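You operate a simulated robot arm through the tools that you are given. There is no shell and no other tool. Be economical: measure what you need, move in short steps, check, and stop when the job is done.

You run a simulated two-armed robot. Do the job below in one go: nothing can be reset, and whatever is moved stays where it is left.

JOB
Put the green cone from the yellow tray on the long wooden table on the top of the brown-taped white box. Put the round brush on the grey-top table. Fetch the wide red cone and set it on the grey-top table. Put the beige roller on the grey-top table away on the top of the tall steel table. Take the yellow cone from the grey-top table and leave it on the top of the wooden table. Put two of the blue tubes from the grey-top table on the top of the large brown box. Any order will do. Set down upright: green cone, wide red cone, yellow cone.

It is judged by the outcome, as a careful person would: the job done as asked, and still so three seconds after it is handed in. It fails if anything else is knocked over, pushed out of place, dropped, spilled or broken.

ROBOT AND FRAMES
Two 7-joint arms with two-finger grippers on one trunk, on a base that drives. Base frame: it is fixed to the floor where the robot stands at the start and does not move with it; the origin is under the middle of the robot, x ahead of it, y to its left, z up. Units: mm, rad, N and s.
The left shoulder is at the start at [60, 123, 945], the right one opposite. With the tool pointing down near the work surface each hand reaches from about 360 to 800 mm from the robot's upright axis, wherever it stands, measured 20 degrees to its own side. Places, roughly: beige roller (9x4x4 cm) [-1000, 900, 900]; blue tube [-2000, 1000, 1000]; blue tube (7x6x17 cm) [-1200, 1000, 1000]; blue tube (7x7x21 cm) [-1400, 1100, 1000]; green cone (10x10x17 cm) [600, 100, 900]; grey-top table [-1400, 900, 800]; round brush (5x5x7 cm) [600, 0, 800]; top of the brown-taped white box [-3100, 3100, 500]; top of the large brown box [-3800, 2300, 1000]; top of the tall steel table [-8800, -1100, 900]; top of the wooden table [900, 4300, 800]; wide red cone (16x16x18 cm) [1000, -200, 900]; yellow cone [-1000, 1000, 1000]. Payload 1.47 kg a hand.
The tool frame of a hand sits at the grasp point between the pads (the TCP): z along the fingers, y along the line on which they close. The tips reach 16 mm beyond it. The gripper opens to 87 mm. The gripper's body begins 55 mm behind the TCP.
Orientation is told as [roll, pitch, yaw] about the base's x, y, z axes, in that order, counted from this pose: with the fingers straight down and closing along the base's y, the tool's x points along the base's -x, its y along +y and its z along -z.

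CONTROLS
- The arms move only by the tool move_arm. It takes "left_motion", "right_motion" or both (then of equal length, played together; a hand with none holds still); each is a list of rows, each a list of 7 numbers: the gripper command, from -1 (shut) to 1 (fully open), values between in proportion, then the shift along the tool's x, y, z in mm, then the turn, a rotation vector about the tool's x, y, z in rad. In form: [[hand, dx, dy, dz, ax, ay, az], ...]. A call has 1 to 10 rows; each row shifts and turns the commanded pose from where the row before left it, along the tool's axes as they then stand. A row lasts 0.2 s, in which the tool goes at most 50 mm and 0.15 rad; a call with a longer step from one row to the next is refused whole, and so is a gripper value outside its range. Where a pose cannot be reached the arm comes as near as it can. A force on the tool above 40 N (or 10 N above the force at the start of the call, whichever is more), or a blocked arm, ends the call early, and 0.2 s more pass. The fingers move at their own pace (about 153 mm/s each) and stop on an object; they squeeze with about 28 N. The grip force told is the motor's: it shows also when the fingers shut on nothing. Time passes only in rows, and 0.2 s behind the last, so rows that do not move let the fingers close. It gives the time, the measured TCP pose, the force on the tool (base axes), the opening and the grip force at its end, in the units of the frame above (readings bear some noise), with the torque about the TCP (base axes, N m) and any sound that the robot's microphone picked up.
- Cameras (640 x 400 px; columns grow to the right, rows downward): "scene" is now at [89.2, 18.3, 1507.4]; the picture's right is [0.23, -0.97, 0.00], its down [-0.66, -0.16, -0.73] and it looks along [0.71, 0.17, -0.68] (base axes); focal length 251 px, centre (320, 200). "left" rides on the left gripper at [73, -12, -90] in its tool frame; the picture's right is [0.16, 0.99, 0.00], its down [-0.72, 0.12, -0.68] and it looks along [-0.67, 0.11, 0.73] (tool axes); focal length 247 px, centre (320, 200). "right" rides on the right gripper at [73, 12, -90] in its tool frame; the picture's right is [-0.16, 0.99, 0.00], its down [-0.72, -0.12, -0.68] and it looks along [-0.67, -0.11, 0.73] (tool axes); focal length 247 px, centre (320, 200). There is no depth. A picture from a camera that has moved, and an enlarged one, comes with that camera's place and axes in the base frame and with its lens.
- grab_frame(camera): a new picture of that camera. No time passes.
- lift_body(by): slides the trunk up (or, below 0, down) by that many mm; the arms and the scene camera ride with it, the base frame stays. It gives what a move gives, with no picture.
- roll_base(legs): drives the robot by 1 to 6 legs, each [ahead, left, turn to the left] in mm, mm and rad, along the robot's own axes; the way and the turn of a leg run together, so that a leg with both is an arc; at most 1500 mm and 3.142 rad a leg. The arms and the cameras ride along, it lands a little off, and it stops where it bumps. It gives what a move gives.
- turn_head(pan, tilt): turns the head with the scene camera to pan (to the left, within 2.094 rad either way) and tilt (down, from -0.506 to 1.204), counted from straight ahead of the robot. It gives what a move gives.
- enlarge(camera, box): a new picture of the part [left, top, right, bottom] of that camera's present view, enlarged. No time passes.
- job_done(): hands the job in; it is judged then, once.

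Work in short steps. Places have to be worked out from the pictures, the camera data and where the tool is seen: move nearer, look again, correct. Check each grasp and each placing, and mend what went wrong. You have 207 turns and 190 pictures in all, those below and enlarged ones among them. Open the grippers and draw the arms clear of the work before you hand the job in, unless the task says otherwise; then end with one line.

The tools are called after "Request:" by a JSON object that holds its "method" and its "body". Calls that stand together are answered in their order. move_arm: Moves the arms, as the interface text tells. Its arguments: {"type":"object","properties":{"left_motion":{"type":"array","items":{"type":"array","items":{"type":"number"}}},"right_motion":{"type":"array","items":{"type":"array","items":{"type":"number"}}}},"required":[]} The other tools are called the same way: lift_body (by) slides the trunk up or down; roll_base (legs) drives the base; turn_head (pan, tilt) turns the head that bears the scene camera; grab_frame (camera) takes a picture; enlarge (camera, box) takes an enlarged picture of a part of a camera's view; job_done () hands the job in.

At the start:

```text
time_s: 0.0
left_position: [533.0, 254.2, 1123.3]
left_tcp_rot: [-0.002, 0.0, 0.001]
left_contact_force: [-0.2, 0.1, -0.6]
left_ft_torque: [0.03, -0.03, 0.01]
left_grip_width: 86.9
left_gripper_force: 0.1
right_position: [441.6, -145.8, 1121.9]
right_tcp_rot: [0.0, 0.001, 0.0]
right_contact_force: [0.8, 0.8, 0.1]
right_ft_torque: [-0.02, -0.03, 0.01]
right_grip_width: 87.1
right_gripper_force: 0.3
trunk travel left (down, up): [-100.0, 130.0]
robot x, y, heading: [2.4, 1.1, 0.003]
head pan, tilt: [0.236, 0.747]
```

scene: 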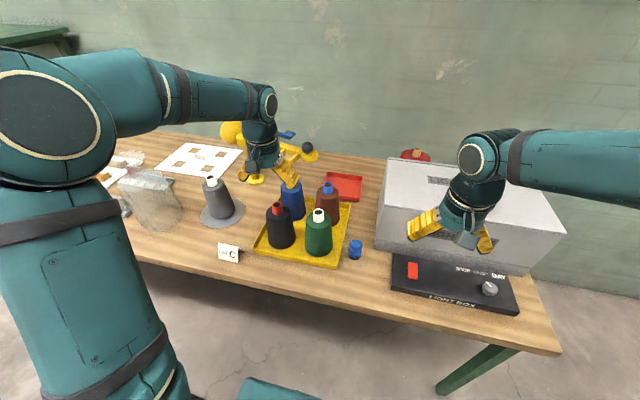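
right: 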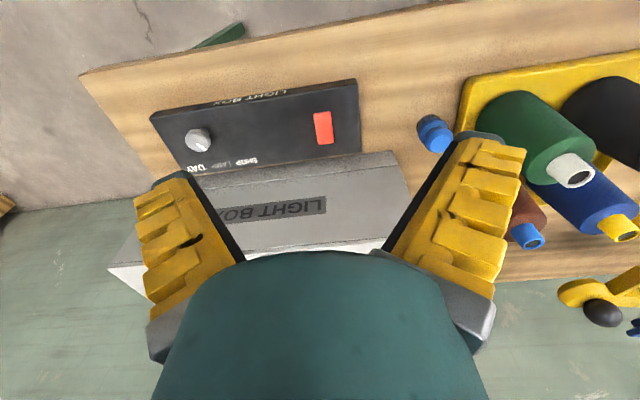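
left: 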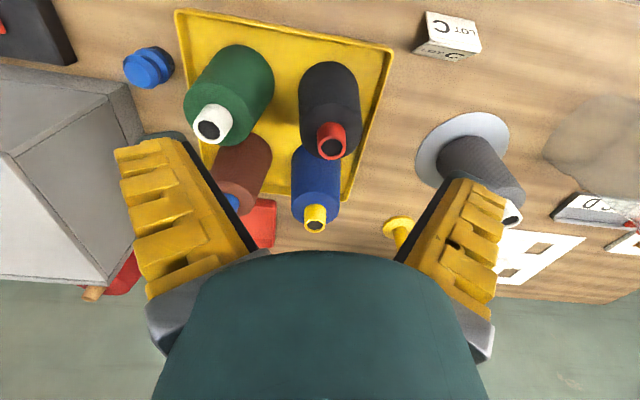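

Working from the views, the green cone tip is near [605,141,957] and the brush near [596,21,830]. I'll zoom in on the work area and the red cone first.

Request:
{"method": "enlarge", "body": {"camera": "scene", "box": [180, 130, 380, 280]}}

Request:
{"method": "enlarge", "body": {"camera": "scene", "box": [340, 120, 600, 320]}}

```text
2.67 times, centred on (280, 205) of scene
camera zoom: at [89.2, 18.3, 1507.4], right [0.23, -0.97, 0.0], down [-0.66, -0.16, -0.73], along [0.71, 0.17, -0.68], focal length 668 px, centre (427, 187)
```

zoom: 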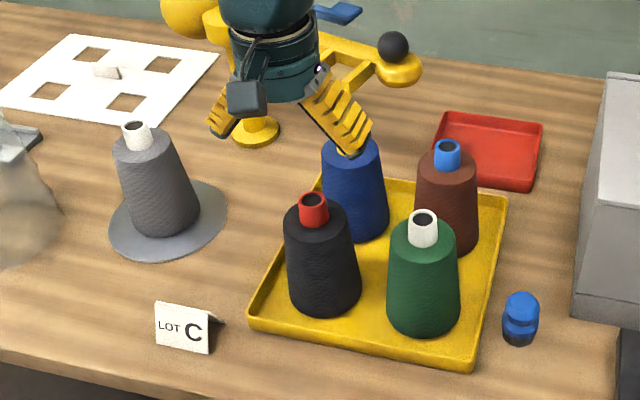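

```text
2.00 times, centred on (470, 220) of scene
camera zoom: at [89.2, 18.3, 1507.4], right [0.23, -0.97, 0.0], down [-0.66, -0.16, -0.73], along [0.71, 0.17, -0.68], focal length 501 px, centre (20, 160)
```

zoom: 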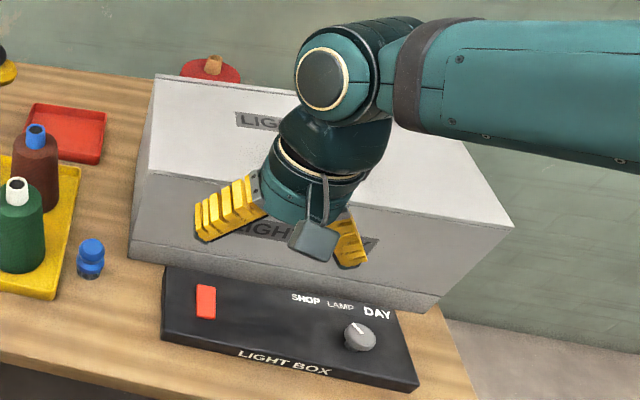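

The green cone is upright with a 57 mm top and a 95 mm base. I'll move the left hand above it and take a look.

Request:
{"method": "move_arm", "body": {"left_motion": [[1, -18, -28, 20, 0, 0, 0], [1, -18, -28, 20, 0, 0, 0], [1, -18, -28, 20, 0, 0, 0], [1, -18, -28, 20, 0, 0, 0], [1, 0, 0, 0, 0, 0, 0]]}}

Request:
{"method": "grab_frame", "body": {"camera": "left"}}

Request:
{"method": "grab_frame", "body": {"camera": "scene"}}

```text
time_s: 1.2
left_position: [604.2, 142.9, 1045.3]
left_tcp_rot: [0.001, -0.003, 0.0]
left_contact_force: [-0.2, 0.2, 0.0]
left_ft_torque: [0.03, -0.01, -0.02]
left_grip_width: 87.2
left_gripper_force: 0.1
right_position: [441.2, -144.4, 1122.0]
right_tcp_rot: [0.0, 0.0, 0.0]
right_contact_force: [-0.8, 0.6, 0.6]
right_ft_torque: [0.0, -0.02, -0.02]
right_grip_width: 87.1
right_gripper_force: 0.1
trunk travel left (down, up): [-100.0, 130.0]
robot x, y, heading: [-0.9, 0.3, 0.002]
head pan, tilt: [0.236, 0.747]
```

```text
184 pictures are left
camera left: at [530.8, 131.1, 1134.6], right [-0.16, 0.99, 0.0], down [0.72, 0.12, 0.68], along [0.67, 0.11, -0.73], focal length 247 px, centre (320, 200)
```

left: 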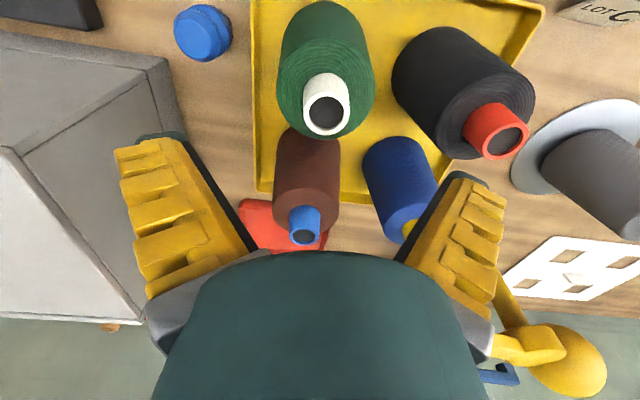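

```text
183 pictures are left
camera scene: at [88.7, 18.8, 1507.4], right [0.23, -0.97, 0.0], down [-0.66, -0.16, -0.73], along [0.71, 0.17, -0.68], focal length 251 px, centre (320, 200)
```

scene: 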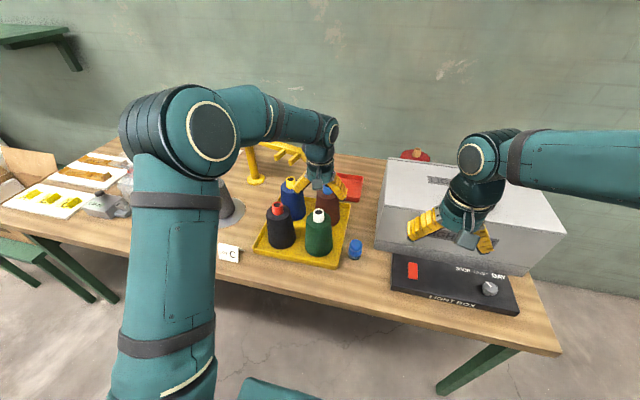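

The tip is at about [602,147], with z between 957 and 975. I'll come down to 985 and refine.

Request:
{"method": "move_arm", "body": {"left_motion": [[1, 1, 2, 30, 0, 0, 0], [1, 1, 2, 30, 0, 0, 0], [1, 0, 0, 0, 0, 0, 0]]}}

Request:
{"method": "grab_frame", "body": {"camera": "left"}}

```text
time_s: 2.0
left_position: [602.0, 146.5, 982.6]
left_tcp_rot: [0.0, 0.0, 0.0]
left_contact_force: [-0.1, -0.3, 0.4]
left_ft_torque: [0.01, 0.03, 0.02]
left_grip_width: 86.9
left_gripper_force: 0.0
right_position: [441.2, -146.0, 1121.6]
right_tcp_rot: [-0.001, -0.001, 0.0]
right_contact_force: [0.5, -0.3, -1.1]
right_ft_torque: [0.01, 0.0, 0.0]
right_grip_width: 87.2
right_gripper_force: 0.0
trunk travel left (down, up): [-100.0, 130.0]
robot x, y, heading: [1.0, 1.2, -0.0]
head pan, tilt: [0.236, 0.747]
```

```text
182 pictures are left
camera left: at [528.8, 135.4, 1073.7], right [-0.16, 0.99, 0.0], down [0.72, 0.12, 0.68], along [0.67, 0.11, -0.73], focal length 247 px, centre (320, 200)
```

left: 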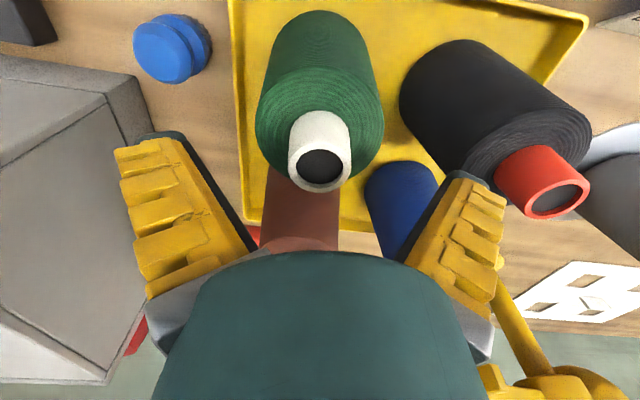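

The tip centre is near [598,147,974]. It's about 29 mm across and 26 mm tall, so I'll grip the tip itself.

Request:
{"method": "move_arm", "body": {"left_motion": [[1, 4, 0, 8, 0, 0, 0], [1, 0, 0, 8, 0, 0, 0], [-1, 0, 0, 0, 0, 0, 0], [-1, 0, 0, 0, 0, 0, 0], [-1, 0, 0, 0, 0, 0, 0]]}}

Request:
{"method": "grab_frame", "body": {"camera": "left"}}

```text
time_s: 3.2
left_position: [598.1, 146.4, 968.5]
left_tcp_rot: [-0.001, -0.001, 0.0]
left_contact_force: [2.4, 0.3, 4.9]
left_ft_torque: [-0.03, -0.73, 0.0]
left_grip_width: 25.5
left_gripper_force: 27.8
right_position: [440.6, -146.5, 1121.2]
right_tcp_rot: [0.001, 0.0, 0.0]
right_contact_force: [-0.8, 0.0, -0.3]
right_ft_torque: [-0.01, 0.0, 0.0]
right_grip_width: 86.9
right_gripper_force: 0.0
trunk travel left (down, up): [-100.0, 130.0]
robot x, y, heading: [2.7, -1.7, 0.001]
head pan, tilt: [0.236, 0.747]
```

```text
181 pictures are left
camera left: at [525.4, 134.7, 1058.1], right [-0.16, 0.99, 0.0], down [0.72, 0.12, 0.68], along [0.67, 0.11, -0.73], focal length 247 px, centre (320, 200)
```

left: 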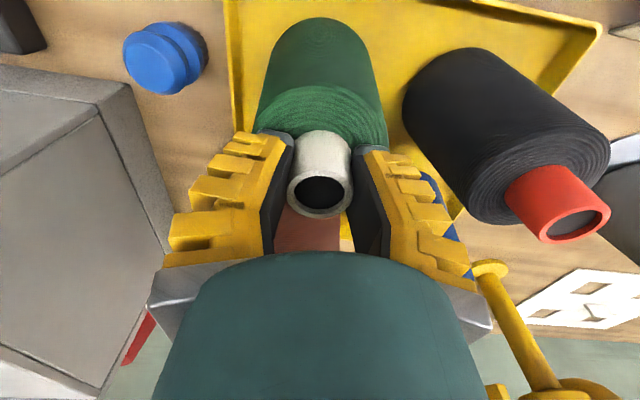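

The tip is gripped at 25.5 mm, so I'll lift straight up.

Request:
{"method": "move_arm", "body": {"left_motion": [[-1, 0, 0, -10, 0, 0, 0], [-1, 0, 0, -30, 0, 0, 0], [-1, 0, 0, -40, 0, 0, 0], [-1, 0, 0, -40, 0, 0, 0], [-1, 0, 0, -40, 0, 0, 0], [-1, 0, 0, 0, 0, 0, 0]]}}

Request:
{"method": "grab_frame", "body": {"camera": "scene"}}

```text
time_s: 4.6
left_position: [598.9, 145.9, 1128.5]
left_tcp_rot: [-0.002, -0.001, 0.0]
left_contact_force: [-0.1, 0.4, 0.6]
left_ft_torque: [0.0, 0.02, -0.02]
left_grip_width: 0.2
left_gripper_force: 28.2
right_position: [442.2, -145.8, 1121.0]
right_tcp_rot: [0.0, 0.0, 0.0]
right_contact_force: [1.0, -0.7, -0.6]
right_ft_torque: [0.01, 0.02, 0.03]
right_grip_width: 86.9
right_gripper_force: 0.1
trunk travel left (down, up): [-100.0, 130.0]
robot x, y, heading: [0.8, -1.1, 0.002]
head pan, tilt: [0.236, 0.747]
```

```text
180 pictures are left
camera scene: at [89.5, 18.4, 1507.3], right [0.23, -0.97, 0.0], down [-0.66, -0.16, -0.73], along [0.71, 0.17, -0.68], focal length 251 px, centre (320, 200)
```

scene: 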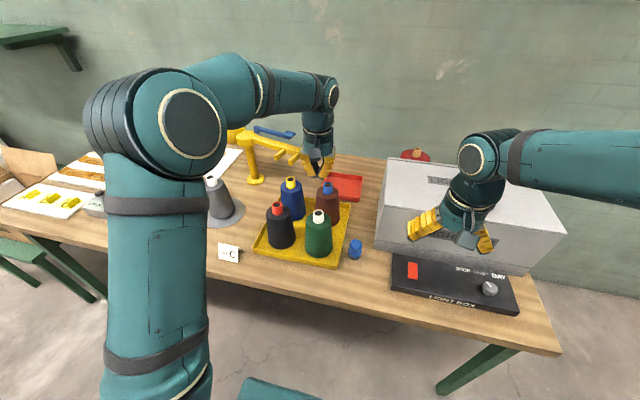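

The smooth tip slipped and the cone is still standing where it was. I'll reopen and grip the wound body, about 72 mm across, just below its shoulder.

Request:
{"method": "move_arm", "body": {"left_motion": [[1, 0, 0, 0, 0, 0, 0], [1, 0, 0, 40, 0, 0, 0], [1, 0, 0, 40, 0, 0, 0], [1, 0, 0, 40, 0, 0, 0], [1, 0, 0, 30, 0, 0, 0], [1, 0, 0, 0, 0, 0, 0]]}}

Request:
{"method": "grab_frame", "body": {"camera": "left"}}

```text
time_s: 6.0
left_position: [597.5, 146.8, 977.0]
left_tcp_rot: [0.0, 0.001, -0.001]
left_contact_force: [0.1, 0.7, -0.3]
left_ft_torque: [-0.02, -0.01, 0.0]
left_grip_width: 87.2
left_gripper_force: 0.1
right_position: [440.9, -145.9, 1120.7]
right_tcp_rot: [0.001, 0.002, -0.001]
right_contact_force: [-0.1, -0.8, -0.1]
right_ft_torque: [0.01, 0.02, -0.01]
right_grip_width: 87.3
right_gripper_force: 0.1
trunk travel left (down, up): [-100.0, 130.0]
robot x, y, heading: [0.8, -0.6, 0.004]
head pan, tilt: [0.236, 0.747]
```

```text
179 pictures are left
camera left: at [525.1, 134.5, 1066.9], right [-0.16, 0.99, 0.0], down [0.72, 0.12, 0.68], along [0.67, 0.11, -0.73], focal length 247 px, centre (320, 200)
```

left: 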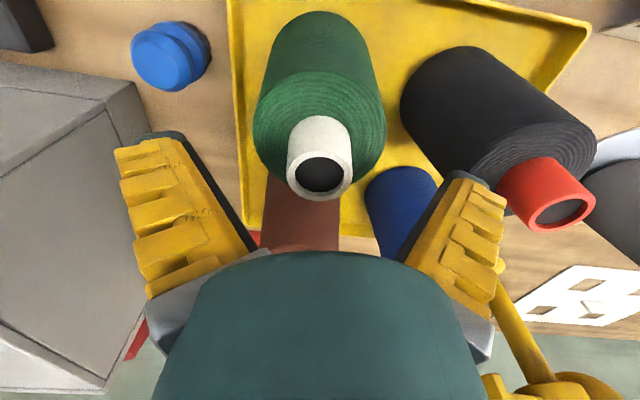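

It's centred, so I'll descend over the shoulder in small steps and close.

Request:
{"method": "move_arm", "body": {"left_motion": [[1, 1, 0, 12, 0, 0, 0], [1, 0, 0, 12, 0, 0, 0], [1, 0, 0, 12, 0, 0, 0], [1, 0, 0, 9, 0, 0, 0], [-1, 0, 0, 0, 0, 0, 0], [-1, 0, 0, 0, 0, 0, 0], [-1, 0, 0, 0, 0, 0, 0]]}}

```text
time_s: 7.6
left_position: [598.6, 146.8, 932.1]
left_tcp_rot: [0.0, 0.002, 0.002]
left_contact_force: [0.6, -0.2, -0.4]
left_ft_torque: [0.02, 0.0, 0.0]
left_grip_width: 73.2
left_gripper_force: 28.2
right_position: [441.7, -144.9, 1120.3]
right_tcp_rot: [-0.001, 0.0, 0.0]
right_contact_force: [-0.1, 0.5, -0.3]
right_ft_torque: [-0.02, 0.0, -0.05]
right_grip_width: 87.1
right_gripper_force: 0.0
trunk travel left (down, up): [-100.0, 130.0]
robot x, y, heading: [1.4, 2.0, 0.005]
head pan, tilt: [0.236, 0.747]
```

The grip reads 73 mm, so I'll lift slowly.

Request:
{"method": "move_arm", "body": {"left_motion": [[-1, 0, 0, -10, 0, 0, 0], [-1, 0, 0, -20, 0, 0, 0], [-1, 0, 0, -30, 0, 0, 0], [-1, 0, 0, -40, 0, 0, 0], [-1, 0, 0, -40, 0, 0, 0], [-1, 0, 0, 0, 0, 0, 0]]}}

Request:
{"method": "grab_frame", "body": {"camera": "scene"}}

```text
time_s: 9.0
left_position: [597.5, 146.5, 1072.6]
left_tcp_rot: [0.001, 0.003, -0.001]
left_contact_force: [0.8, -0.4, -5.7]
left_ft_torque: [-0.02, 0.03, -0.04]
left_grip_width: 72.8
left_gripper_force: 28.2
right_position: [441.6, -146.8, 1121.6]
right_tcp_rot: [0.003, -0.001, 0.002]
right_contact_force: [-0.2, -0.4, 0.1]
right_ft_torque: [-0.01, 0.02, 0.0]
right_grip_width: 86.8
right_gripper_force: 0.0
trunk travel left (down, up): [-100.0, 130.0]
robot x, y, heading: [-0.7, 1.2, -0.002]
head pan, tilt: [0.236, 0.747]
```

```text
178 pictures are left
camera scene: at [90.2, 18.5, 1507.3], right [0.23, -0.97, 0.0], down [-0.66, -0.16, -0.73], along [0.71, 0.17, -0.68], focal length 251 px, centre (320, 200)
```

scene: 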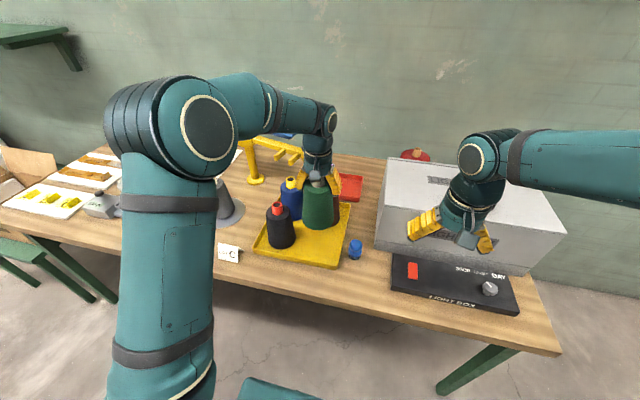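

The cone is held and weighs about 5.7 N. I'll raise it and swing it left and back over the black cone, and bring the right hand above the brush near [596,24,855].

Request:
{"method": "move_arm", "body": {"left_motion": [[-1, 0, 0, -35, 0, 0, 0], [-1, 0, 0, -35, 0, 0, 0], [-1, 25, 35, 0, 0, 0, 0], [-1, 25, 35, 0, 0, 0, 0], [-1, 25, 35, 0, 0, 0, 0], [-1, 25, 35, 0, 0, 0, 0], [-1, 0, 0, 0, 0, 0, 0], [-1, 0, 0, 0, 0, 0, 0], [-1, 0, 0, 0, 0, 0, 0], [-1, 0, 0, 0, 0, 0, 0]], "right_motion": [[1, 0, 0, 0, 0, 0, 0], [1, 0, 0, 0, 0, 0, 0], [1, 0, 0, 0, 0, 0, 0], [1, -22, 24, 23, 0, 0, 0], [1, -22, 24, 23, 0, 0, 0], [1, -22, 24, 23, 0, 0, 0], [1, -22, 24, 23, 0, 0, 0], [1, -22, 24, 23, 0, 0, 0], [1, -22, 24, 23, 0, 0, 0], [1, -22, 25, 23, 0, 0, 0]]}}

Request:
{"method": "grab_frame", "body": {"camera": "right"}}

Request:
{"method": "grab_frame", "body": {"camera": "scene"}}

```text
time_s: 11.2
left_position: [497.8, 286.7, 1143.0]
left_tcp_rot: [0.003, 0.002, 0.001]
left_contact_force: [-0.3, 0.7, -5.6]
left_ft_torque: [0.0, 0.03, -0.06]
left_grip_width: 72.8
left_gripper_force: 27.8
right_position: [595.9, 24.5, 957.9]
right_tcp_rot: [0.001, -0.001, -0.001]
right_contact_force: [-0.3, 0.6, 0.5]
right_ft_torque: [0.02, -0.04, 0.01]
right_grip_width: 87.1
right_gripper_force: 0.0
trunk travel left (down, up): [-100.0, 130.0]
robot x, y, heading: [0.6, -4.3, 0.001]
head pan, tilt: [0.236, 0.747]
```

```text
177 pictures are left
camera right: at [522.6, 37.0, 1048.1], right [0.16, 0.99, 0.0], down [0.72, -0.12, 0.68], along [0.67, -0.11, -0.73], focal length 247 px, centre (320, 200)
```

right: 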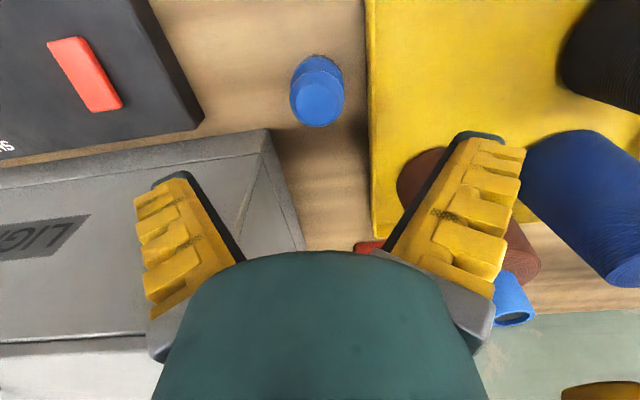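

```text
176 pictures are left
camera scene: at [90.5, 19.6, 1507.2], right [0.23, -0.97, 0.0], down [-0.66, -0.16, -0.73], along [0.71, 0.17, -0.68], focal length 251 px, centre (320, 200)
```

scene: 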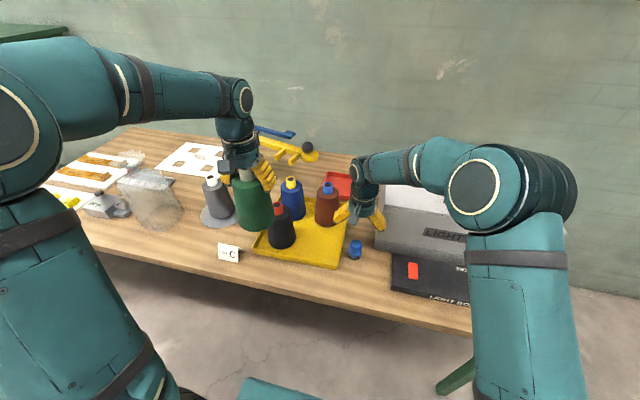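

The brush is at about [597,22]. I'll set a 65 mm opening to stay clear of the tray, descend to 890 and check.

Request:
{"method": "move_arm", "body": {"right_motion": [[0.5, -1, -2, 34, 0, 0, 0], [0.5, 0, 0, 34, 0, 0, 0], [0.5, 0, 0, 0, 0, 0, 0]]}}

Request:
{"method": "grab_frame", "body": {"camera": "right"}}

```text
time_s: 12.0
left_position: [496.9, 285.2, 1142.7]
left_tcp_rot: [-0.001, -0.001, 0.001]
left_contact_force: [0.2, -1.0, -5.9]
left_ft_torque: [-0.02, 0.04, 0.0]
left_grip_width: 73.0
left_gripper_force: 27.5
right_position: [595.6, 20.8, 890.8]
right_tcp_rot: [0.0, 0.0, 0.001]
right_contact_force: [0.2, -0.7, -0.2]
right_ft_torque: [-0.01, 0.01, -0.01]
right_grip_width: 69.1
right_gripper_force: 2.5
trunk travel left (down, up): [-100.0, 130.0]
robot x, y, heading: [1.3, 2.1, -0.008]
head pan, tilt: [0.236, 0.747]
```

```text
175 pictures are left
camera right: at [521.6, 33.1, 980.6], right [0.16, 0.99, 0.0], down [0.72, -0.12, 0.68], along [0.67, -0.11, -0.73], focal length 247 px, centre (320, 200)
```

right: 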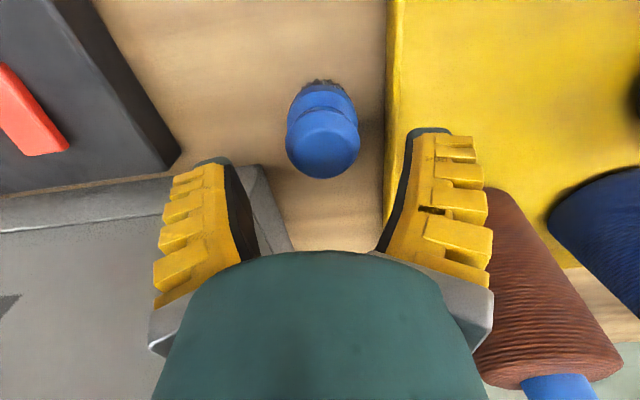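

The top face is at about [602,23,842] and 46 mm across. I'll narrow the opening a little, descend to 832 and grip.

Request:
{"method": "move_arm", "body": {"right_motion": [[0.35, -6, 2, 20, 0, 0, 0], [0.35, 0, 0, 20, 0, 0, 0], [0.35, 0, 0, 18, 0, 0, 0], [-1, 0, 0, 0, 0, 0, 0], [-1, 0, 0, 0, 0, 0, 0], [-1, 0, 0, 0, 0, 0, 0]]}}

Request:
{"method": "grab_frame", "body": {"camera": "right"}}

```text
time_s: 12.9
left_position: [494.5, 288.4, 1143.4]
left_tcp_rot: [-0.002, 0.0, 0.001]
left_contact_force: [-0.3, 1.4, -5.7]
left_ft_torque: [-0.04, -0.04, -0.01]
left_grip_width: 72.8
left_gripper_force: 28.0
right_position: [603.7, 36.0, 844.9]
right_tcp_rot: [0.021, -0.018, 0.004]
right_contact_force: [-5.3, 9.8, 31.6]
right_ft_torque: [0.21, 0.42, -0.1]
right_grip_width: 36.3
right_gripper_force: 28.3
trunk travel left (down, up): [-100.0, 130.0]
robot x, y, heading: [-0.0, 0.7, 0.003]
head pan, tilt: [0.236, 0.747]
stopped in row 4 (right hand): the force on the tool passed its limit at 48 N (the readings are from after the stop); the commanded pose is now the measured one
```

```text
174 pictures are left
camera right: at [528.5, 45.5, 933.4], right [0.15, 0.99, 0.02], down [0.71, -0.13, 0.69], along [0.69, -0.09, -0.72], focal length 247 px, centre (320, 200)
```

right: 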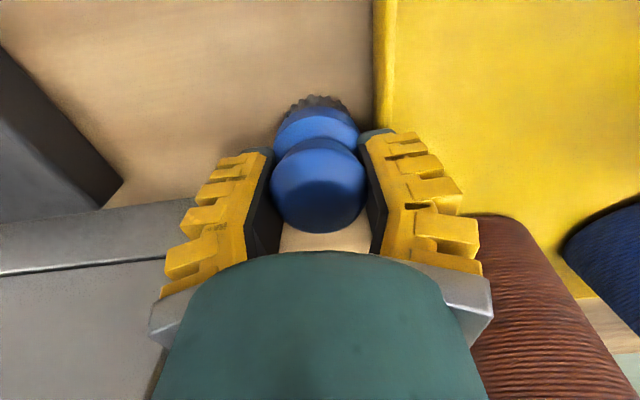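

The knob is gripped at 36 mm but the fingertips are pressing on the brush's shoulder. I'll ease up to relieve the force.

Request:
{"method": "move_arm", "body": {"right_motion": [[-1, 0, 0, -6, 0, 0, 0], [-1, 0, 0, -6, 0, 0, 0], [-1, 0, 0, 0, 0, 0, 0]]}}

Request:
{"method": "grab_frame", "body": {"camera": "right"}}

```text
time_s: 13.7
left_position: [497.2, 286.9, 1142.3]
left_tcp_rot: [0.001, -0.001, 0.0]
left_contact_force: [0.8, 0.0, -6.4]
left_ft_torque: [-0.02, 0.02, 0.0]
left_grip_width: 72.7
left_gripper_force: 28.2
right_position: [603.2, 29.7, 850.1]
right_tcp_rot: [0.013, -0.011, -0.001]
right_contact_force: [0.2, 1.0, -0.1]
right_ft_torque: [0.0, 0.01, 0.04]
right_grip_width: 33.9
right_gripper_force: 28.1
trunk travel left (down, up): [-100.0, 130.0]
robot x, y, heading: [-2.0, 0.4, -0.002]
head pan, tilt: [0.236, 0.747]
```

```text
173 pictures are left
camera right: at [529.1, 40.2, 939.5], right [0.16, 0.99, 0.01], down [0.72, -0.12, 0.69], along [0.68, -0.1, -0.73], focal length 247 px, centre (320, 200)
```

right: 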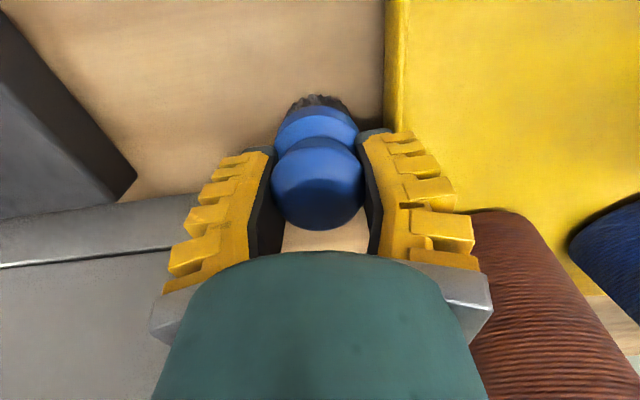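

I'll lift the brush and check.

Request:
{"method": "move_arm", "body": {"right_motion": [[-1, 0, 0, -15, 0, 0, 0], [-1, 0, 0, -30, 0, 0, 0], [-1, 0, 0, -40, 0, 0, 0], [-1, 0, 0, -40, 0, 0, 0], [-1, 0, 0, 0, 0, 0, 0]]}}

Request:
{"method": "grab_frame", "body": {"camera": "right"}}

Request:
{"method": "grab_frame", "body": {"camera": "scene"}}

```text
time_s: 14.9
left_position: [497.5, 287.0, 1142.7]
left_tcp_rot: [-0.001, -0.001, 0.0]
left_contact_force: [0.6, 0.1, -6.2]
left_ft_torque: [0.03, -0.03, -0.03]
left_grip_width: 72.5
left_gripper_force: 28.1
right_position: [603.9, 28.7, 976.4]
right_tcp_rot: [0.015, -0.011, 0.003]
right_contact_force: [0.3, -0.5, 0.0]
right_ft_torque: [-0.02, 0.01, -0.01]
right_grip_width: 33.7
right_gripper_force: 28.3
trunk travel left (down, up): [-100.0, 130.0]
robot x, y, heading: [-2.7, 0.3, -0.002]
head pan, tilt: [0.236, 0.747]
```

```text
172 pictures are left
camera right: at [528.5, 38.8, 1065.5], right [0.16, 0.99, 0.02], down [0.72, -0.12, 0.69], along [0.68, -0.1, -0.73], focal length 247 px, centre (320, 200)
```

right: 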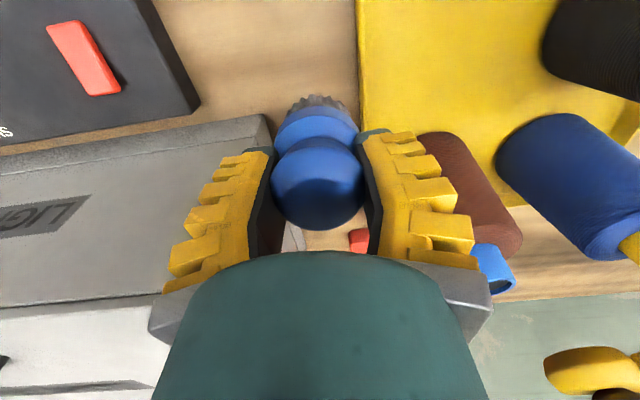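

```text
171 pictures are left
camera scene: at [89.9, 18.6, 1507.3], right [0.23, -0.97, 0.0], down [-0.66, -0.16, -0.73], along [0.71, 0.17, -0.68], focal length 251 px, centre (320, 200)
```

scene: 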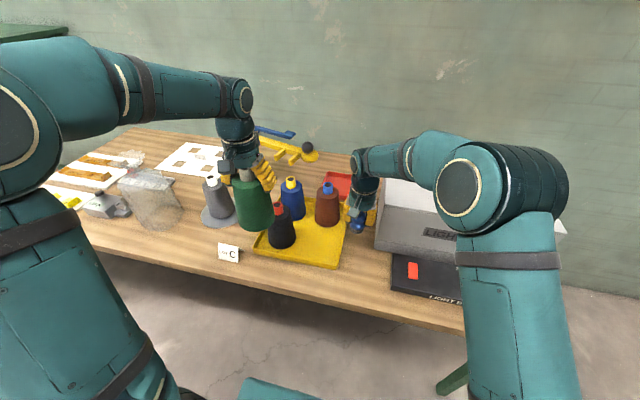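

The brush is held. I'll retract both hands to a compact carry pose, then back off and look around.

Request:
{"method": "move_arm", "body": {"left_motion": [[-1, 30, 0, 0, 0, 0, 0], [-1, 30, 0, 0, 0, 0, 0], [-1, 20, 0, 0, 0, 0, 0], [-1, 0, 0, 0, 0, 0, 0], [-1, 0, 0, 0, 0, 0, 0], [-1, 0, 0, 0, 0, 0, 0]], "right_motion": [[-1, 10, 0, -30, 0, 0, 0], [-1, 20, -20, -30, 0, 0, 0], [-1, 30, -30, -25, 0, 0, 0], [-1, 35, -35, -25, 0, 0, 0], [-1, 35, -35, -25, 0, 0, 0], [-1, 30, -30, -15, 0, 0, 0]]}}

Request:
{"method": "roll_base", "body": {"legs": [[-350, 0, 0]]}}

Request:
{"method": "turn_head", "body": {"pan": 2.09, "tilt": 0.45}}

Request:
{"method": "grab_frame", "body": {"camera": "scene"}}

```text
refused: row 4 steps farther than a row can; nothing moved
```

```text
time_s: 17.2
left_position: [142.1, 286.6, 1143.9]
left_tcp_rot: [-0.001, -0.001, 0.001]
left_contact_force: [-1.1, 0.8, -5.5]
left_ft_torque: [-0.02, -0.05, -0.03]
left_grip_width: 72.1
left_gripper_force: 27.8
right_position: [248.0, 27.8, 978.0]
right_tcp_rot: [0.014, -0.012, 0.003]
right_contact_force: [-0.8, 0.3, -1.1]
right_ft_torque: [0.02, -0.03, -0.03]
right_grip_width: 33.3
right_gripper_force: 28.3
trunk travel left (down, up): [-100.0, 130.0]
robot x, y, heading: [-352.3, 0.8, 0.002]
head pan, tilt: [0.236, 0.747]
```

```text
time_s: 19.1
left_position: [142.7, 286.5, 1143.5]
left_tcp_rot: [0.0, 0.0, 0.002]
left_contact_force: [0.7, -0.1, -6.7]
left_ft_torque: [-0.03, -0.03, -0.03]
left_grip_width: 71.8
left_gripper_force: 28.4
right_position: [250.2, 28.9, 976.7]
right_tcp_rot: [0.015, -0.013, 0.001]
right_contact_force: [0.4, 0.1, -0.5]
right_ft_torque: [0.03, 0.0, -0.02]
right_grip_width: 33.3
right_gripper_force: 27.4
trunk travel left (down, up): [-100.0, 130.0]
robot x, y, heading: [-357.3, -0.2, 0.006]
head pan, tilt: [2.089, 0.45]
```

```text
170 pictures are left
camera scene: at [-391.2, 78.5, 1533.4], right [0.87, 0.5, 0.0], down [0.22, -0.38, -0.9], along [-0.45, 0.78, -0.44], focal length 251 px, centre (320, 200)
```

scene: 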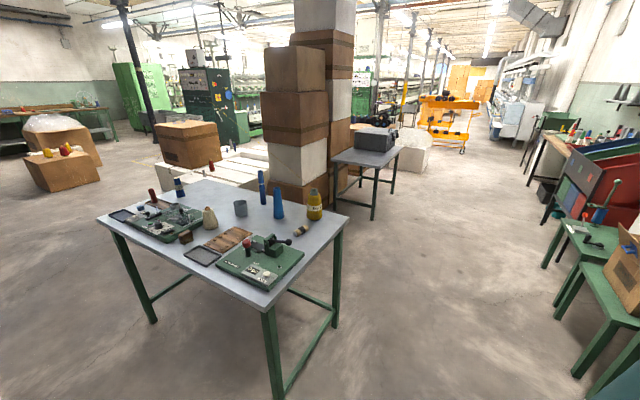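

Both items are still held. The grey table with its tubes, yellow cone and roller is to the left rear, so I'll zoom in on it and the boxes.

Request:
{"method": "enlarge", "body": {"camera": "scene", "box": [90, 160, 350, 320]}}

Request:
{"method": "enlarge", "body": {"camera": "scene", "box": [0, 80, 320, 210]}}

```text
2.46 times, centred on (220, 240) of scene
camera zoom: at [-391.2, 78.5, 1533.4], right [0.87, 0.5, 0.0], down [0.22, -0.38, -0.9], along [-0.45, 0.78, -0.44], focal length 617 px, centre (566, 102)
```

zoom: 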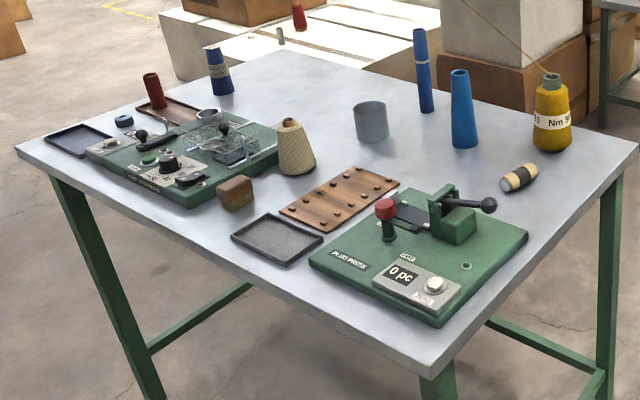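

```text
2.00 times, centred on (160, 145) of scene
camera zoom: at [-391.2, 78.5, 1533.4], right [0.87, 0.5, 0.0], down [0.22, -0.38, -0.9], along [-0.45, 0.78, -0.44], focal length 501 px, centre (640, 310)
```

zoom: 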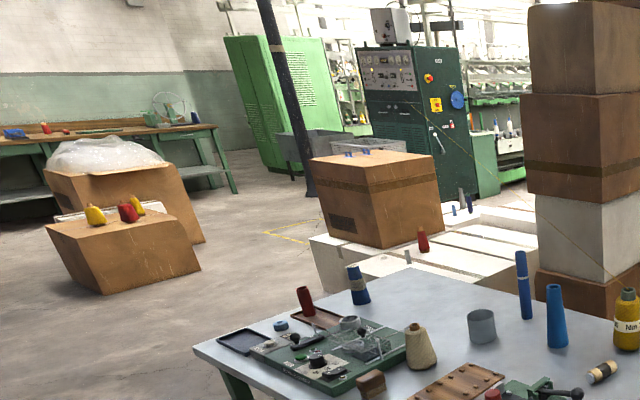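

The grey table spans about x -2020 to -841 and y 487 to 1176, at z≈850. I'll tuck the right hand in, then drive around the east side to its north side, where the tubes and yellow cone are easiest to reach.

Request:
{"method": "move_arm", "body": {"right_motion": [[-1, 20, 0, -30, 0, 0, 0], [-1, 25, -20, -30, 0, 0, 0], [-1, 30, -25, -25, 0, 0, 0], [-1, 30, -25, -25, 0, 0, 0], [-1, 30, -25, -20, 0, 0, 0], [-1, 30, -25, -10, 0, 0, 0]]}}

Request:
{"method": "roll_base", "body": {"legs": [[0, 0, 1.5708], [1000, -100, 0], [720, 0, 0], [0, 0, 1.5708], [1000, 0, 0]]}}

Request:
{"method": "turn_head", "body": {"pan": 1.2, "tilt": 0.6}}

Request:
{"method": "grab_frame", "body": {"camera": "scene"}}

```text
time_s: 20.5
left_position: [141.3, 285.2, 1143.7]
left_tcp_rot: [0.001, 0.0, 0.001]
left_contact_force: [-0.8, 0.1, -4.8]
left_ft_torque: [-0.04, -0.03, 0.04]
left_grip_width: 71.6
left_gripper_force: 27.9
right_position: [80.8, -94.2, 1113.2]
right_tcp_rot: [0.014, -0.014, 0.001]
right_contact_force: [-0.4, 0.6, -1.5]
right_ft_torque: [0.03, 0.0, -0.01]
right_grip_width: 33.2
right_gripper_force: 28.1
trunk travel left (down, up): [-100.0, 130.0]
robot x, y, heading: [-355.2, -2.2, -0.002]
head pan, tilt: [2.089, 0.45]
```

```text
time_s: 41.6
left_position: [-1756.7, 1408.2, 1144.0]
left_tcp_rot: [-0.001, 0.0, -3.12]
left_contact_force: [0.6, 0.1, -5.6]
left_ft_torque: [0.0, 0.01, 0.03]
left_grip_width: 69.0
left_gripper_force: 28.2
right_position: [-1704.8, 1789.1, 1112.3]
right_tcp_rot: [0.014, -0.012, -3.119]
right_contact_force: [0.4, -0.1, -0.6]
right_ft_torque: [0.01, -0.03, 0.06]
right_grip_width: 31.9
right_gripper_force: 27.5
trunk travel left (down, up): [-100.0, 130.0]
robot x, y, heading: [-1264.4, 1705.0, -3.119]
head pan, tilt: [2.089, 0.45]
```

```text
time_s: 42.8
left_position: [-1756.4, 1407.4, 1142.5]
left_tcp_rot: [0.002, 0.0, -3.118]
left_contact_force: [-0.1, 0.4, -5.2]
left_ft_torque: [-0.01, 0.04, 0.0]
left_grip_width: 69.3
left_gripper_force: 28.5
right_position: [-1703.8, 1789.8, 1112.6]
right_tcp_rot: [0.015, -0.013, -3.119]
right_contact_force: [0.1, 0.4, -0.8]
right_ft_torque: [-0.02, 0.0, 0.0]
right_grip_width: 31.7
right_gripper_force: 27.7
trunk travel left (down, up): [-100.0, 130.0]
robot x, y, heading: [-1267.1, 1708.7, -3.117]
head pan, tilt: [1.201, 0.6]
```

```text
167 pictures are left
camera scene: at [-1307.2, 1621.0, 1519.9], right [-0.94, 0.34, 0.0], down [0.19, 0.53, -0.82], along [-0.28, -0.78, -0.57], focal length 251 px, centre (320, 200)
```

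scene: 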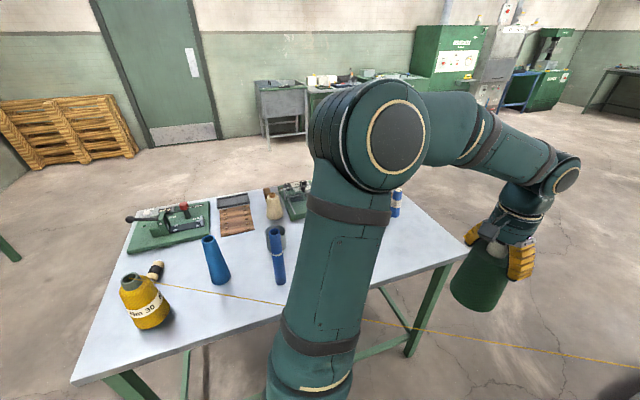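

The green cone's grip width has crept from 73 to 69 mm, so it may be slipping. I'll check the left hand's view.

Request:
{"method": "grab_frame", "body": {"camera": "left"}}

Request:
{"method": "enlarge", "body": {"camera": "scene", "box": [420, 140, 620, 320]}}

```text
166 pictures are left
camera left: at [-1683.5, 1421.5, 1233.0], right [0.18, -0.98, 0.0], down [-0.72, -0.13, 0.68], along [-0.67, -0.12, -0.73], focal length 247 px, centre (320, 200)
```

left: 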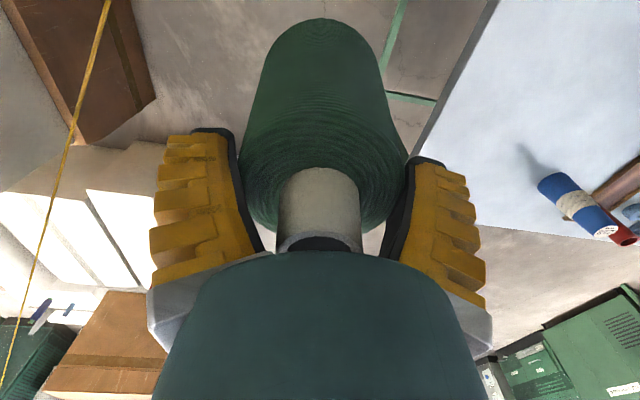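

```text
2.22 times, centred on (520, 230) of scene
camera zoom: at [-1307.2, 1621.0, 1519.9], right [-0.94, 0.34, 0.0], down [0.19, 0.53, -0.82], along [-0.28, -0.78, -0.57], focal length 557 px, centre (-124, 133)
```

zoom: 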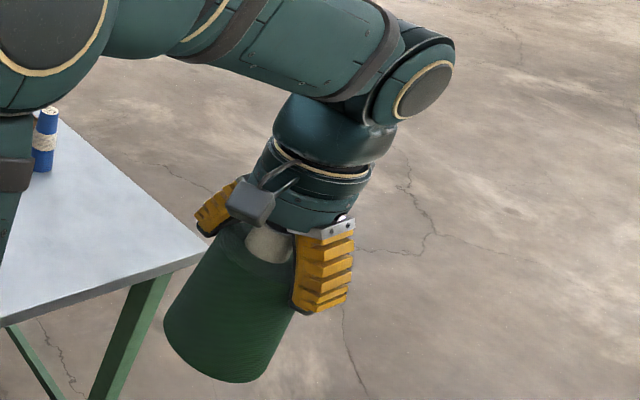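

The cone is still well seated. I also see a yarn strand running from the yellow cone to the northwest, so I'll look along it before placing things.

Request:
{"method": "turn_head", "body": {"pan": -0.5, "tilt": 0.2}}

Request:
{"method": "grab_frame", "body": {"camera": "scene"}}

```text
time_s: 44.5
left_position: [-1755.3, 1408.6, 1142.9]
left_tcp_rot: [-0.001, 0.0, -3.12]
left_contact_force: [-0.3, -0.6, -5.7]
left_ft_torque: [0.04, 0.0, -0.01]
left_grip_width: 69.0
left_gripper_force: 27.7
right_position: [-1703.5, 1788.6, 1112.0]
right_tcp_rot: [0.014, -0.011, -3.119]
right_contact_force: [0.6, 0.1, -0.4]
right_ft_torque: [0.04, 0.01, 0.03]
right_grip_width: 31.5
right_gripper_force: 28.4
trunk travel left (down, up): [-100.0, 130.0]
robot x, y, heading: [-1265.6, 1703.1, -3.117]
head pan, tilt: [-0.499, 0.201]
```

```text
164 pictures are left
camera scene: at [-1360.0, 1746.8, 1556.6], right [0.46, 0.89, 0.0], down [0.18, -0.09, -0.98], along [-0.87, 0.45, -0.2], focal length 251 px, centre (320, 200)
```

scene: 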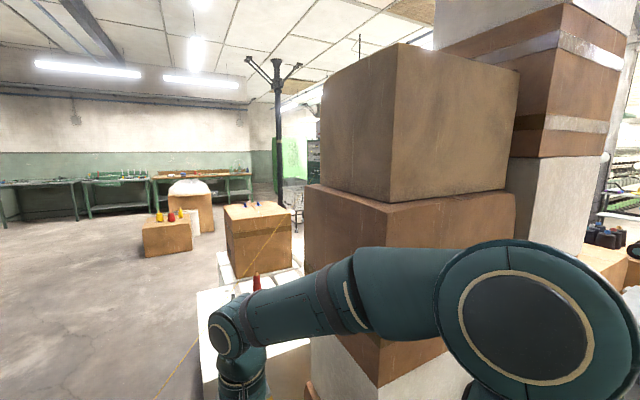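

The tower is close by, to the northwest. I'll shift back, turn to face the grey table, raise the trunk, and pull the left hand up and in so the green cone clears the yellow one.

Request:
{"method": "move_arm", "body": {"left_motion": [[-1, 30, 10, -30, 0, 0, 0], [-1, 30, 10, -30, 0, 0, 0], [-1, 20, 10, -30, 0, 0, 0], [-1, 0, 0, 0, 0, 0, 0]]}}

Request:
{"method": "roll_base", "body": {"legs": [[80, -150, 0], [0, 0, 1.546]]}}

Request:
{"method": "lift_body", "body": {"by": 100}}

Request:
{"method": "turn_head", "body": {"pan": 0.0, "tilt": 0.7}}

Request:
{"method": "grab_frame", "body": {"camera": "scene"}}

```text
time_s: 45.5
left_position: [-1677.2, 1381.0, 1233.3]
left_tcp_rot: [-0.001, 0.002, -3.119]
left_contact_force: [-0.1, -0.6, -5.2]
left_ft_torque: [0.02, 0.0, 0.03]
left_grip_width: 69.0
left_gripper_force: 28.0
right_position: [-1704.9, 1790.0, 1112.5]
right_tcp_rot: [0.013, -0.012, -3.12]
right_contact_force: [-0.5, 0.0, -0.5]
right_ft_torque: [0.03, -0.01, 0.02]
right_grip_width: 31.6
right_gripper_force: 27.9
trunk travel left (down, up): [-100.0, 130.0]
robot x, y, heading: [-1263.6, 1705.6, -3.121]
head pan, tilt: [-0.499, 0.201]
```

```text
time_s: 51.3
left_position: [-1037.6, 1432.0, 1233.1]
left_tcp_rot: [-0.001, 0.001, -1.584]
left_contact_force: [0.0, 0.7, -5.7]
left_ft_torque: [-0.02, 0.02, -0.01]
left_grip_width: 68.5
left_gripper_force: 28.2
right_position: [-1447.6, 1419.6, 1112.8]
right_tcp_rot: [0.015, -0.014, -1.584]
right_contact_force: [-0.3, -0.2, -0.4]
right_ft_torque: [-0.04, 0.0, 0.01]
right_grip_width: 31.8
right_gripper_force: 28.4
trunk travel left (down, up): [-100.0, 130.0]
robot x, y, heading: [-1348.5, 1853.5, -1.586]
head pan, tilt: [-0.499, 0.201]
```

```text
time_s: 52.6
left_position: [-1037.9, 1431.7, 1331.3]
left_tcp_rot: [0.0, -0.001, -1.583]
left_contact_force: [0.5, 0.2, -5.8]
left_ft_torque: [-0.01, -0.03, -0.01]
left_grip_width: 67.9
left_gripper_force: 28.0
right_position: [-1447.8, 1416.9, 1211.8]
right_tcp_rot: [0.015, -0.012, -1.583]
right_contact_force: [0.1, -0.1, -0.5]
right_ft_torque: [0.01, 0.01, 0.01]
right_grip_width: 31.5
right_gripper_force: 27.4
trunk travel left (down, up): [-200.0, 30.0]
robot x, y, heading: [-1346.7, 1856.7, -1.582]
head pan, tilt: [-0.499, 0.201]
```

```text
time_s: 53.5
left_position: [-1038.4, 1432.7, 1333.3]
left_tcp_rot: [-0.002, -0.001, -1.584]
left_contact_force: [0.0, 0.1, -5.2]
left_ft_torque: [0.0, -0.01, -0.02]
left_grip_width: 67.8
left_gripper_force: 27.7
right_position: [-1447.1, 1418.1, 1212.2]
right_tcp_rot: [0.015, -0.013, -1.582]
right_contact_force: [0.7, 0.2, -0.7]
right_ft_torque: [-0.01, 0.0, 0.0]
right_grip_width: 31.5
right_gripper_force: 28.5
trunk travel left (down, up): [-200.0, 30.0]
robot x, y, heading: [-1347.9, 1852.3, -1.585]
head pan, tilt: [0.0, 0.7]
```

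```text
163 pictures are left
camera scene: at [-1351.3, 1757.5, 1611.3], right [-1.0, 0.01, 0.0], down [0.01, 0.64, -0.77], along [-0.01, -0.77, -0.64], focal length 251 px, centre (320, 200)
```

scene: 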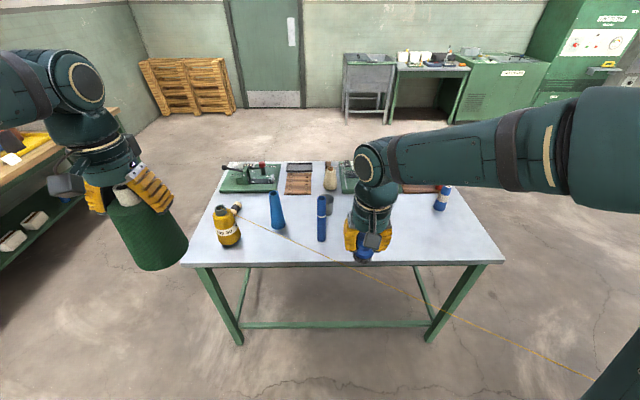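

Table top is at z≈832. The tall tube is at [-1363,1081], the blue cone tube at [-1181,1005] and the yellow cone at [-1001,1100]. I'll drive up and lower the brush toward the free spot near [-1500,1080].

Request:
{"method": "roll_base", "body": {"legs": [[200, 0, 0]]}}

Request:
{"method": "move_arm", "body": {"right_motion": [[-1, -35, -12, 10, 0, 0, 0], [-1, -35, -12, 20, 0, 0, 0], [-1, -35, -13, 30, 0, 0, 0], [-1, -33, -13, 30, 0, 0, 0], [-1, 0, 0, 45, 0, 0, 0], [-1, 0, 0, 45, 0, 0, 0], [-1, 0, 0, 45, 0, 0, 0], [-1, 0, 0, 35, 0, 0, 0], [-1, 0, 0, 0, 0, 0, 0]]}}

Request:
{"method": "grab_frame", "body": {"camera": "scene"}}

Request:
{"method": "grab_frame", "body": {"camera": "right"}}

```text
time_s: 55.1
left_position: [-1039.5, 1234.5, 1332.7]
left_tcp_rot: [-0.001, 0.001, -1.583]
left_contact_force: [-0.7, 0.0, -5.5]
left_ft_torque: [0.01, 0.0, 0.04]
left_grip_width: 67.7
left_gripper_force: 27.7
right_position: [-1448.3, 1219.7, 1212.0]
right_tcp_rot: [0.015, -0.012, -1.58]
right_contact_force: [-0.6, 0.2, -0.8]
right_ft_torque: [-0.01, 0.0, -0.01]
right_grip_width: 31.5
right_gripper_force: 27.9
trunk travel left (down, up): [-200.0, 30.0]
robot x, y, heading: [-1347.7, 1656.2, -1.583]
head pan, tilt: [0.0, 0.7]
```

```text
time_s: 57.1
left_position: [-1040.0, 1234.6, 1332.4]
left_tcp_rot: [0.001, 0.001, -1.583]
left_contact_force: [-0.3, 0.2, -4.8]
left_ft_torque: [0.01, 0.03, 0.0]
left_grip_width: 67.3
left_gripper_force: 28.0
right_position: [-1498.7, 1079.2, 952.9]
right_tcp_rot: [0.014, -0.013, -1.58]
right_contact_force: [0.2, 0.7, -0.8]
right_ft_torque: [-0.04, 0.01, 0.0]
right_grip_width: 31.7
right_gripper_force: 27.4
trunk travel left (down, up): [-200.0, 30.0]
robot x, y, heading: [-1353.2, 1656.2, -1.58]
head pan, tilt: [0.0, 0.7]
```

```text
162 pictures are left
camera scene: at [-1353.6, 1559.3, 1611.3], right [-1.0, 0.01, 0.0], down [0.01, 0.64, -0.77], along [-0.01, -0.77, -0.64], focal length 251 px, centre (320, 200)
```

scene: 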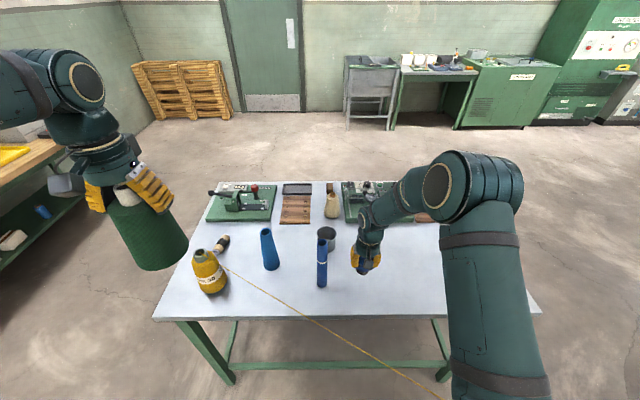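

```text
161 pictures are left
camera right: at [-1487.5, 1153.9, 1042.4], right [0.99, -0.17, 0.02], down [-0.13, -0.71, 0.69], along [-0.1, -0.68, -0.73], focal length 247 px, centre (320, 200)
```

right: 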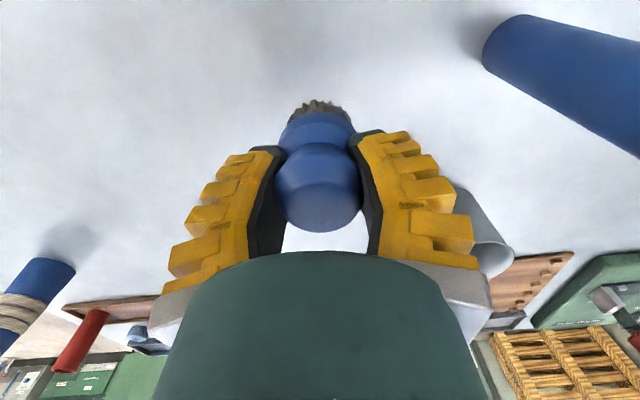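

The spot is clear, so I'll lower gradually, watching force.

Request:
{"method": "move_arm", "body": {"right_motion": [[-1, 0, 0, 20, 0, 0, 0], [-1, 0, 0, 15, 0, 0, 0], [-1, 0, 0, 8, 0, 0, 0], [-1, 0, 0, 0, 0, 0, 0]]}}

```text
time_s: 58.1
left_position: [-1041.1, 1234.3, 1332.4]
left_tcp_rot: [0.0, 0.001, -1.582]
left_contact_force: [-0.2, -0.6, -4.6]
left_ft_torque: [-0.02, -0.01, 0.0]
left_grip_width: 67.2
left_gripper_force: 27.8
right_position: [-1496.1, 1079.4, 910.3]
right_tcp_rot: [0.014, -0.011, -1.582]
right_contact_force: [0.8, -0.2, 0.1]
right_ft_torque: [-0.03, 0.02, 0.05]
right_grip_width: 31.7
right_gripper_force: 27.8
trunk travel left (down, up): [-200.0, 30.0]
robot x, y, heading: [-1348.7, 1656.3, -1.585]
head pan, tilt: [0.0, 0.7]
```

No contact yet, so I'll take smaller steps.

Request:
{"method": "move_arm", "body": {"right_motion": [[-1, 0, 0, 4, 0, 0, 0], [-1, 0, 0, 4, 0, 0, 0], [-1, 0, 0, 0, 0, 0, 0]]}}

Request:
{"method": "grab_frame", "body": {"camera": "right"}}

```text
time_s: 58.9
left_position: [-1039.6, 1233.3, 1332.0]
left_tcp_rot: [0.0, 0.001, -1.58]
left_contact_force: [1.0, 0.1, -5.6]
left_ft_torque: [0.01, 0.01, 0.02]
left_grip_width: 67.0
left_gripper_force: 27.7
right_position: [-1496.1, 1078.9, 902.7]
right_tcp_rot: [0.013, -0.012, -1.582]
right_contact_force: [0.3, 0.3, -0.4]
right_ft_torque: [-0.03, -0.03, -0.04]
right_grip_width: 31.5
right_gripper_force: 27.9
trunk travel left (down, up): [-200.0, 30.0]
robot x, y, heading: [-1353.3, 1651.9, -1.579]
head pan, tilt: [0.0, 0.7]
```

```text
160 pictures are left
camera right: at [-1486.3, 1152.4, 991.2], right [0.99, -0.17, 0.02], down [-0.13, -0.71, 0.69], along [-0.1, -0.68, -0.73], focal length 247 px, centre (320, 200)
```

right: 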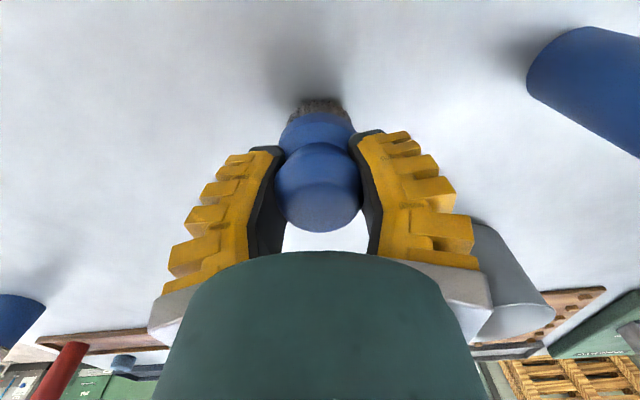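

The shadow shows only a few mm to go.

Request:
{"method": "move_arm", "body": {"right_motion": [[-1, 0, 0, 3, 0, 0, 0], [-1, 0, 0, 3, 0, 0, 0], [-1, 0, 0, 3, 0, 0, 0], [-1, 0, 0, 0, 0, 0, 0]]}}

```text
time_s: 59.8
left_position: [-1040.0, 1235.5, 1333.4]
left_tcp_rot: [-0.003, -0.001, -1.583]
left_contact_force: [-0.1, 0.6, -5.2]
left_ft_torque: [0.02, 0.0, 0.03]
left_grip_width: 67.1
left_gripper_force: 27.9
right_position: [-1495.2, 1076.2, 900.1]
right_tcp_rot: [0.015, -0.02, -1.58]
right_contact_force: [-1.3, 7.2, 25.6]
right_ft_torque: [0.33, 0.28, -0.06]
right_grip_width: 32.4
right_gripper_force: 28.2
trunk travel left (down, up): [-200.0, 30.0]
robot x, y, heading: [-1351.4, 1654.8, -1.579]
head pan, tilt: [0.0, 0.7]
stopped in row 4 (right hand): the force on the tool passed its limit at 41 N (the readings are from after the stop); the commanded pose is now the measured one
```

It's in contact. I'll ease up 2 mm, release and rise.

Request:
{"method": "move_arm", "body": {"right_motion": [[-1, 0, 0, -1.5, 0, 0, 0], [0.2, 0, 0, 0, 0, 0, 0], [0.5, 0, 0, 0, 0, 0, 0], [0.5, 0, 0, -20, 0, 0, 0], [0.5, 0, 0, -30, 0, 0, 0], [0.5, 0, 0, -40, 0, 0, 0], [1, 0, 0, -40, 0, 0, 0]]}}

Request:
{"method": "grab_frame", "body": {"camera": "right"}}

```text
time_s: 61.4
left_position: [-1041.2, 1235.0, 1332.3]
left_tcp_rot: [0.002, -0.001, -1.583]
left_contact_force: [-0.2, 0.2, -5.1]
left_ft_torque: [0.04, -0.02, 0.01]
left_grip_width: 66.7
left_gripper_force: 27.7
right_position: [-1497.6, 1079.8, 1028.4]
right_tcp_rot: [0.014, -0.018, -1.582]
right_contact_force: [0.2, 1.0, -0.2]
right_ft_torque: [0.01, 0.0, -0.04]
right_grip_width: 87.0
right_gripper_force: 0.1
trunk travel left (down, up): [-200.0, 30.0]
robot x, y, heading: [-1351.7, 1657.4, -1.58]
head pan, tilt: [0.0, 0.7]
```

```text
159 pictures are left
camera right: at [-1488.0, 1154.3, 1116.7], right [0.99, -0.17, 0.02], down [-0.13, -0.71, 0.69], along [-0.1, -0.68, -0.72], focal length 247 px, centre (320, 200)
```

right: 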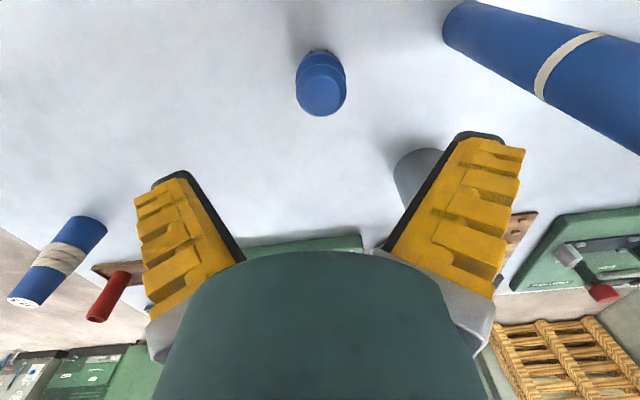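

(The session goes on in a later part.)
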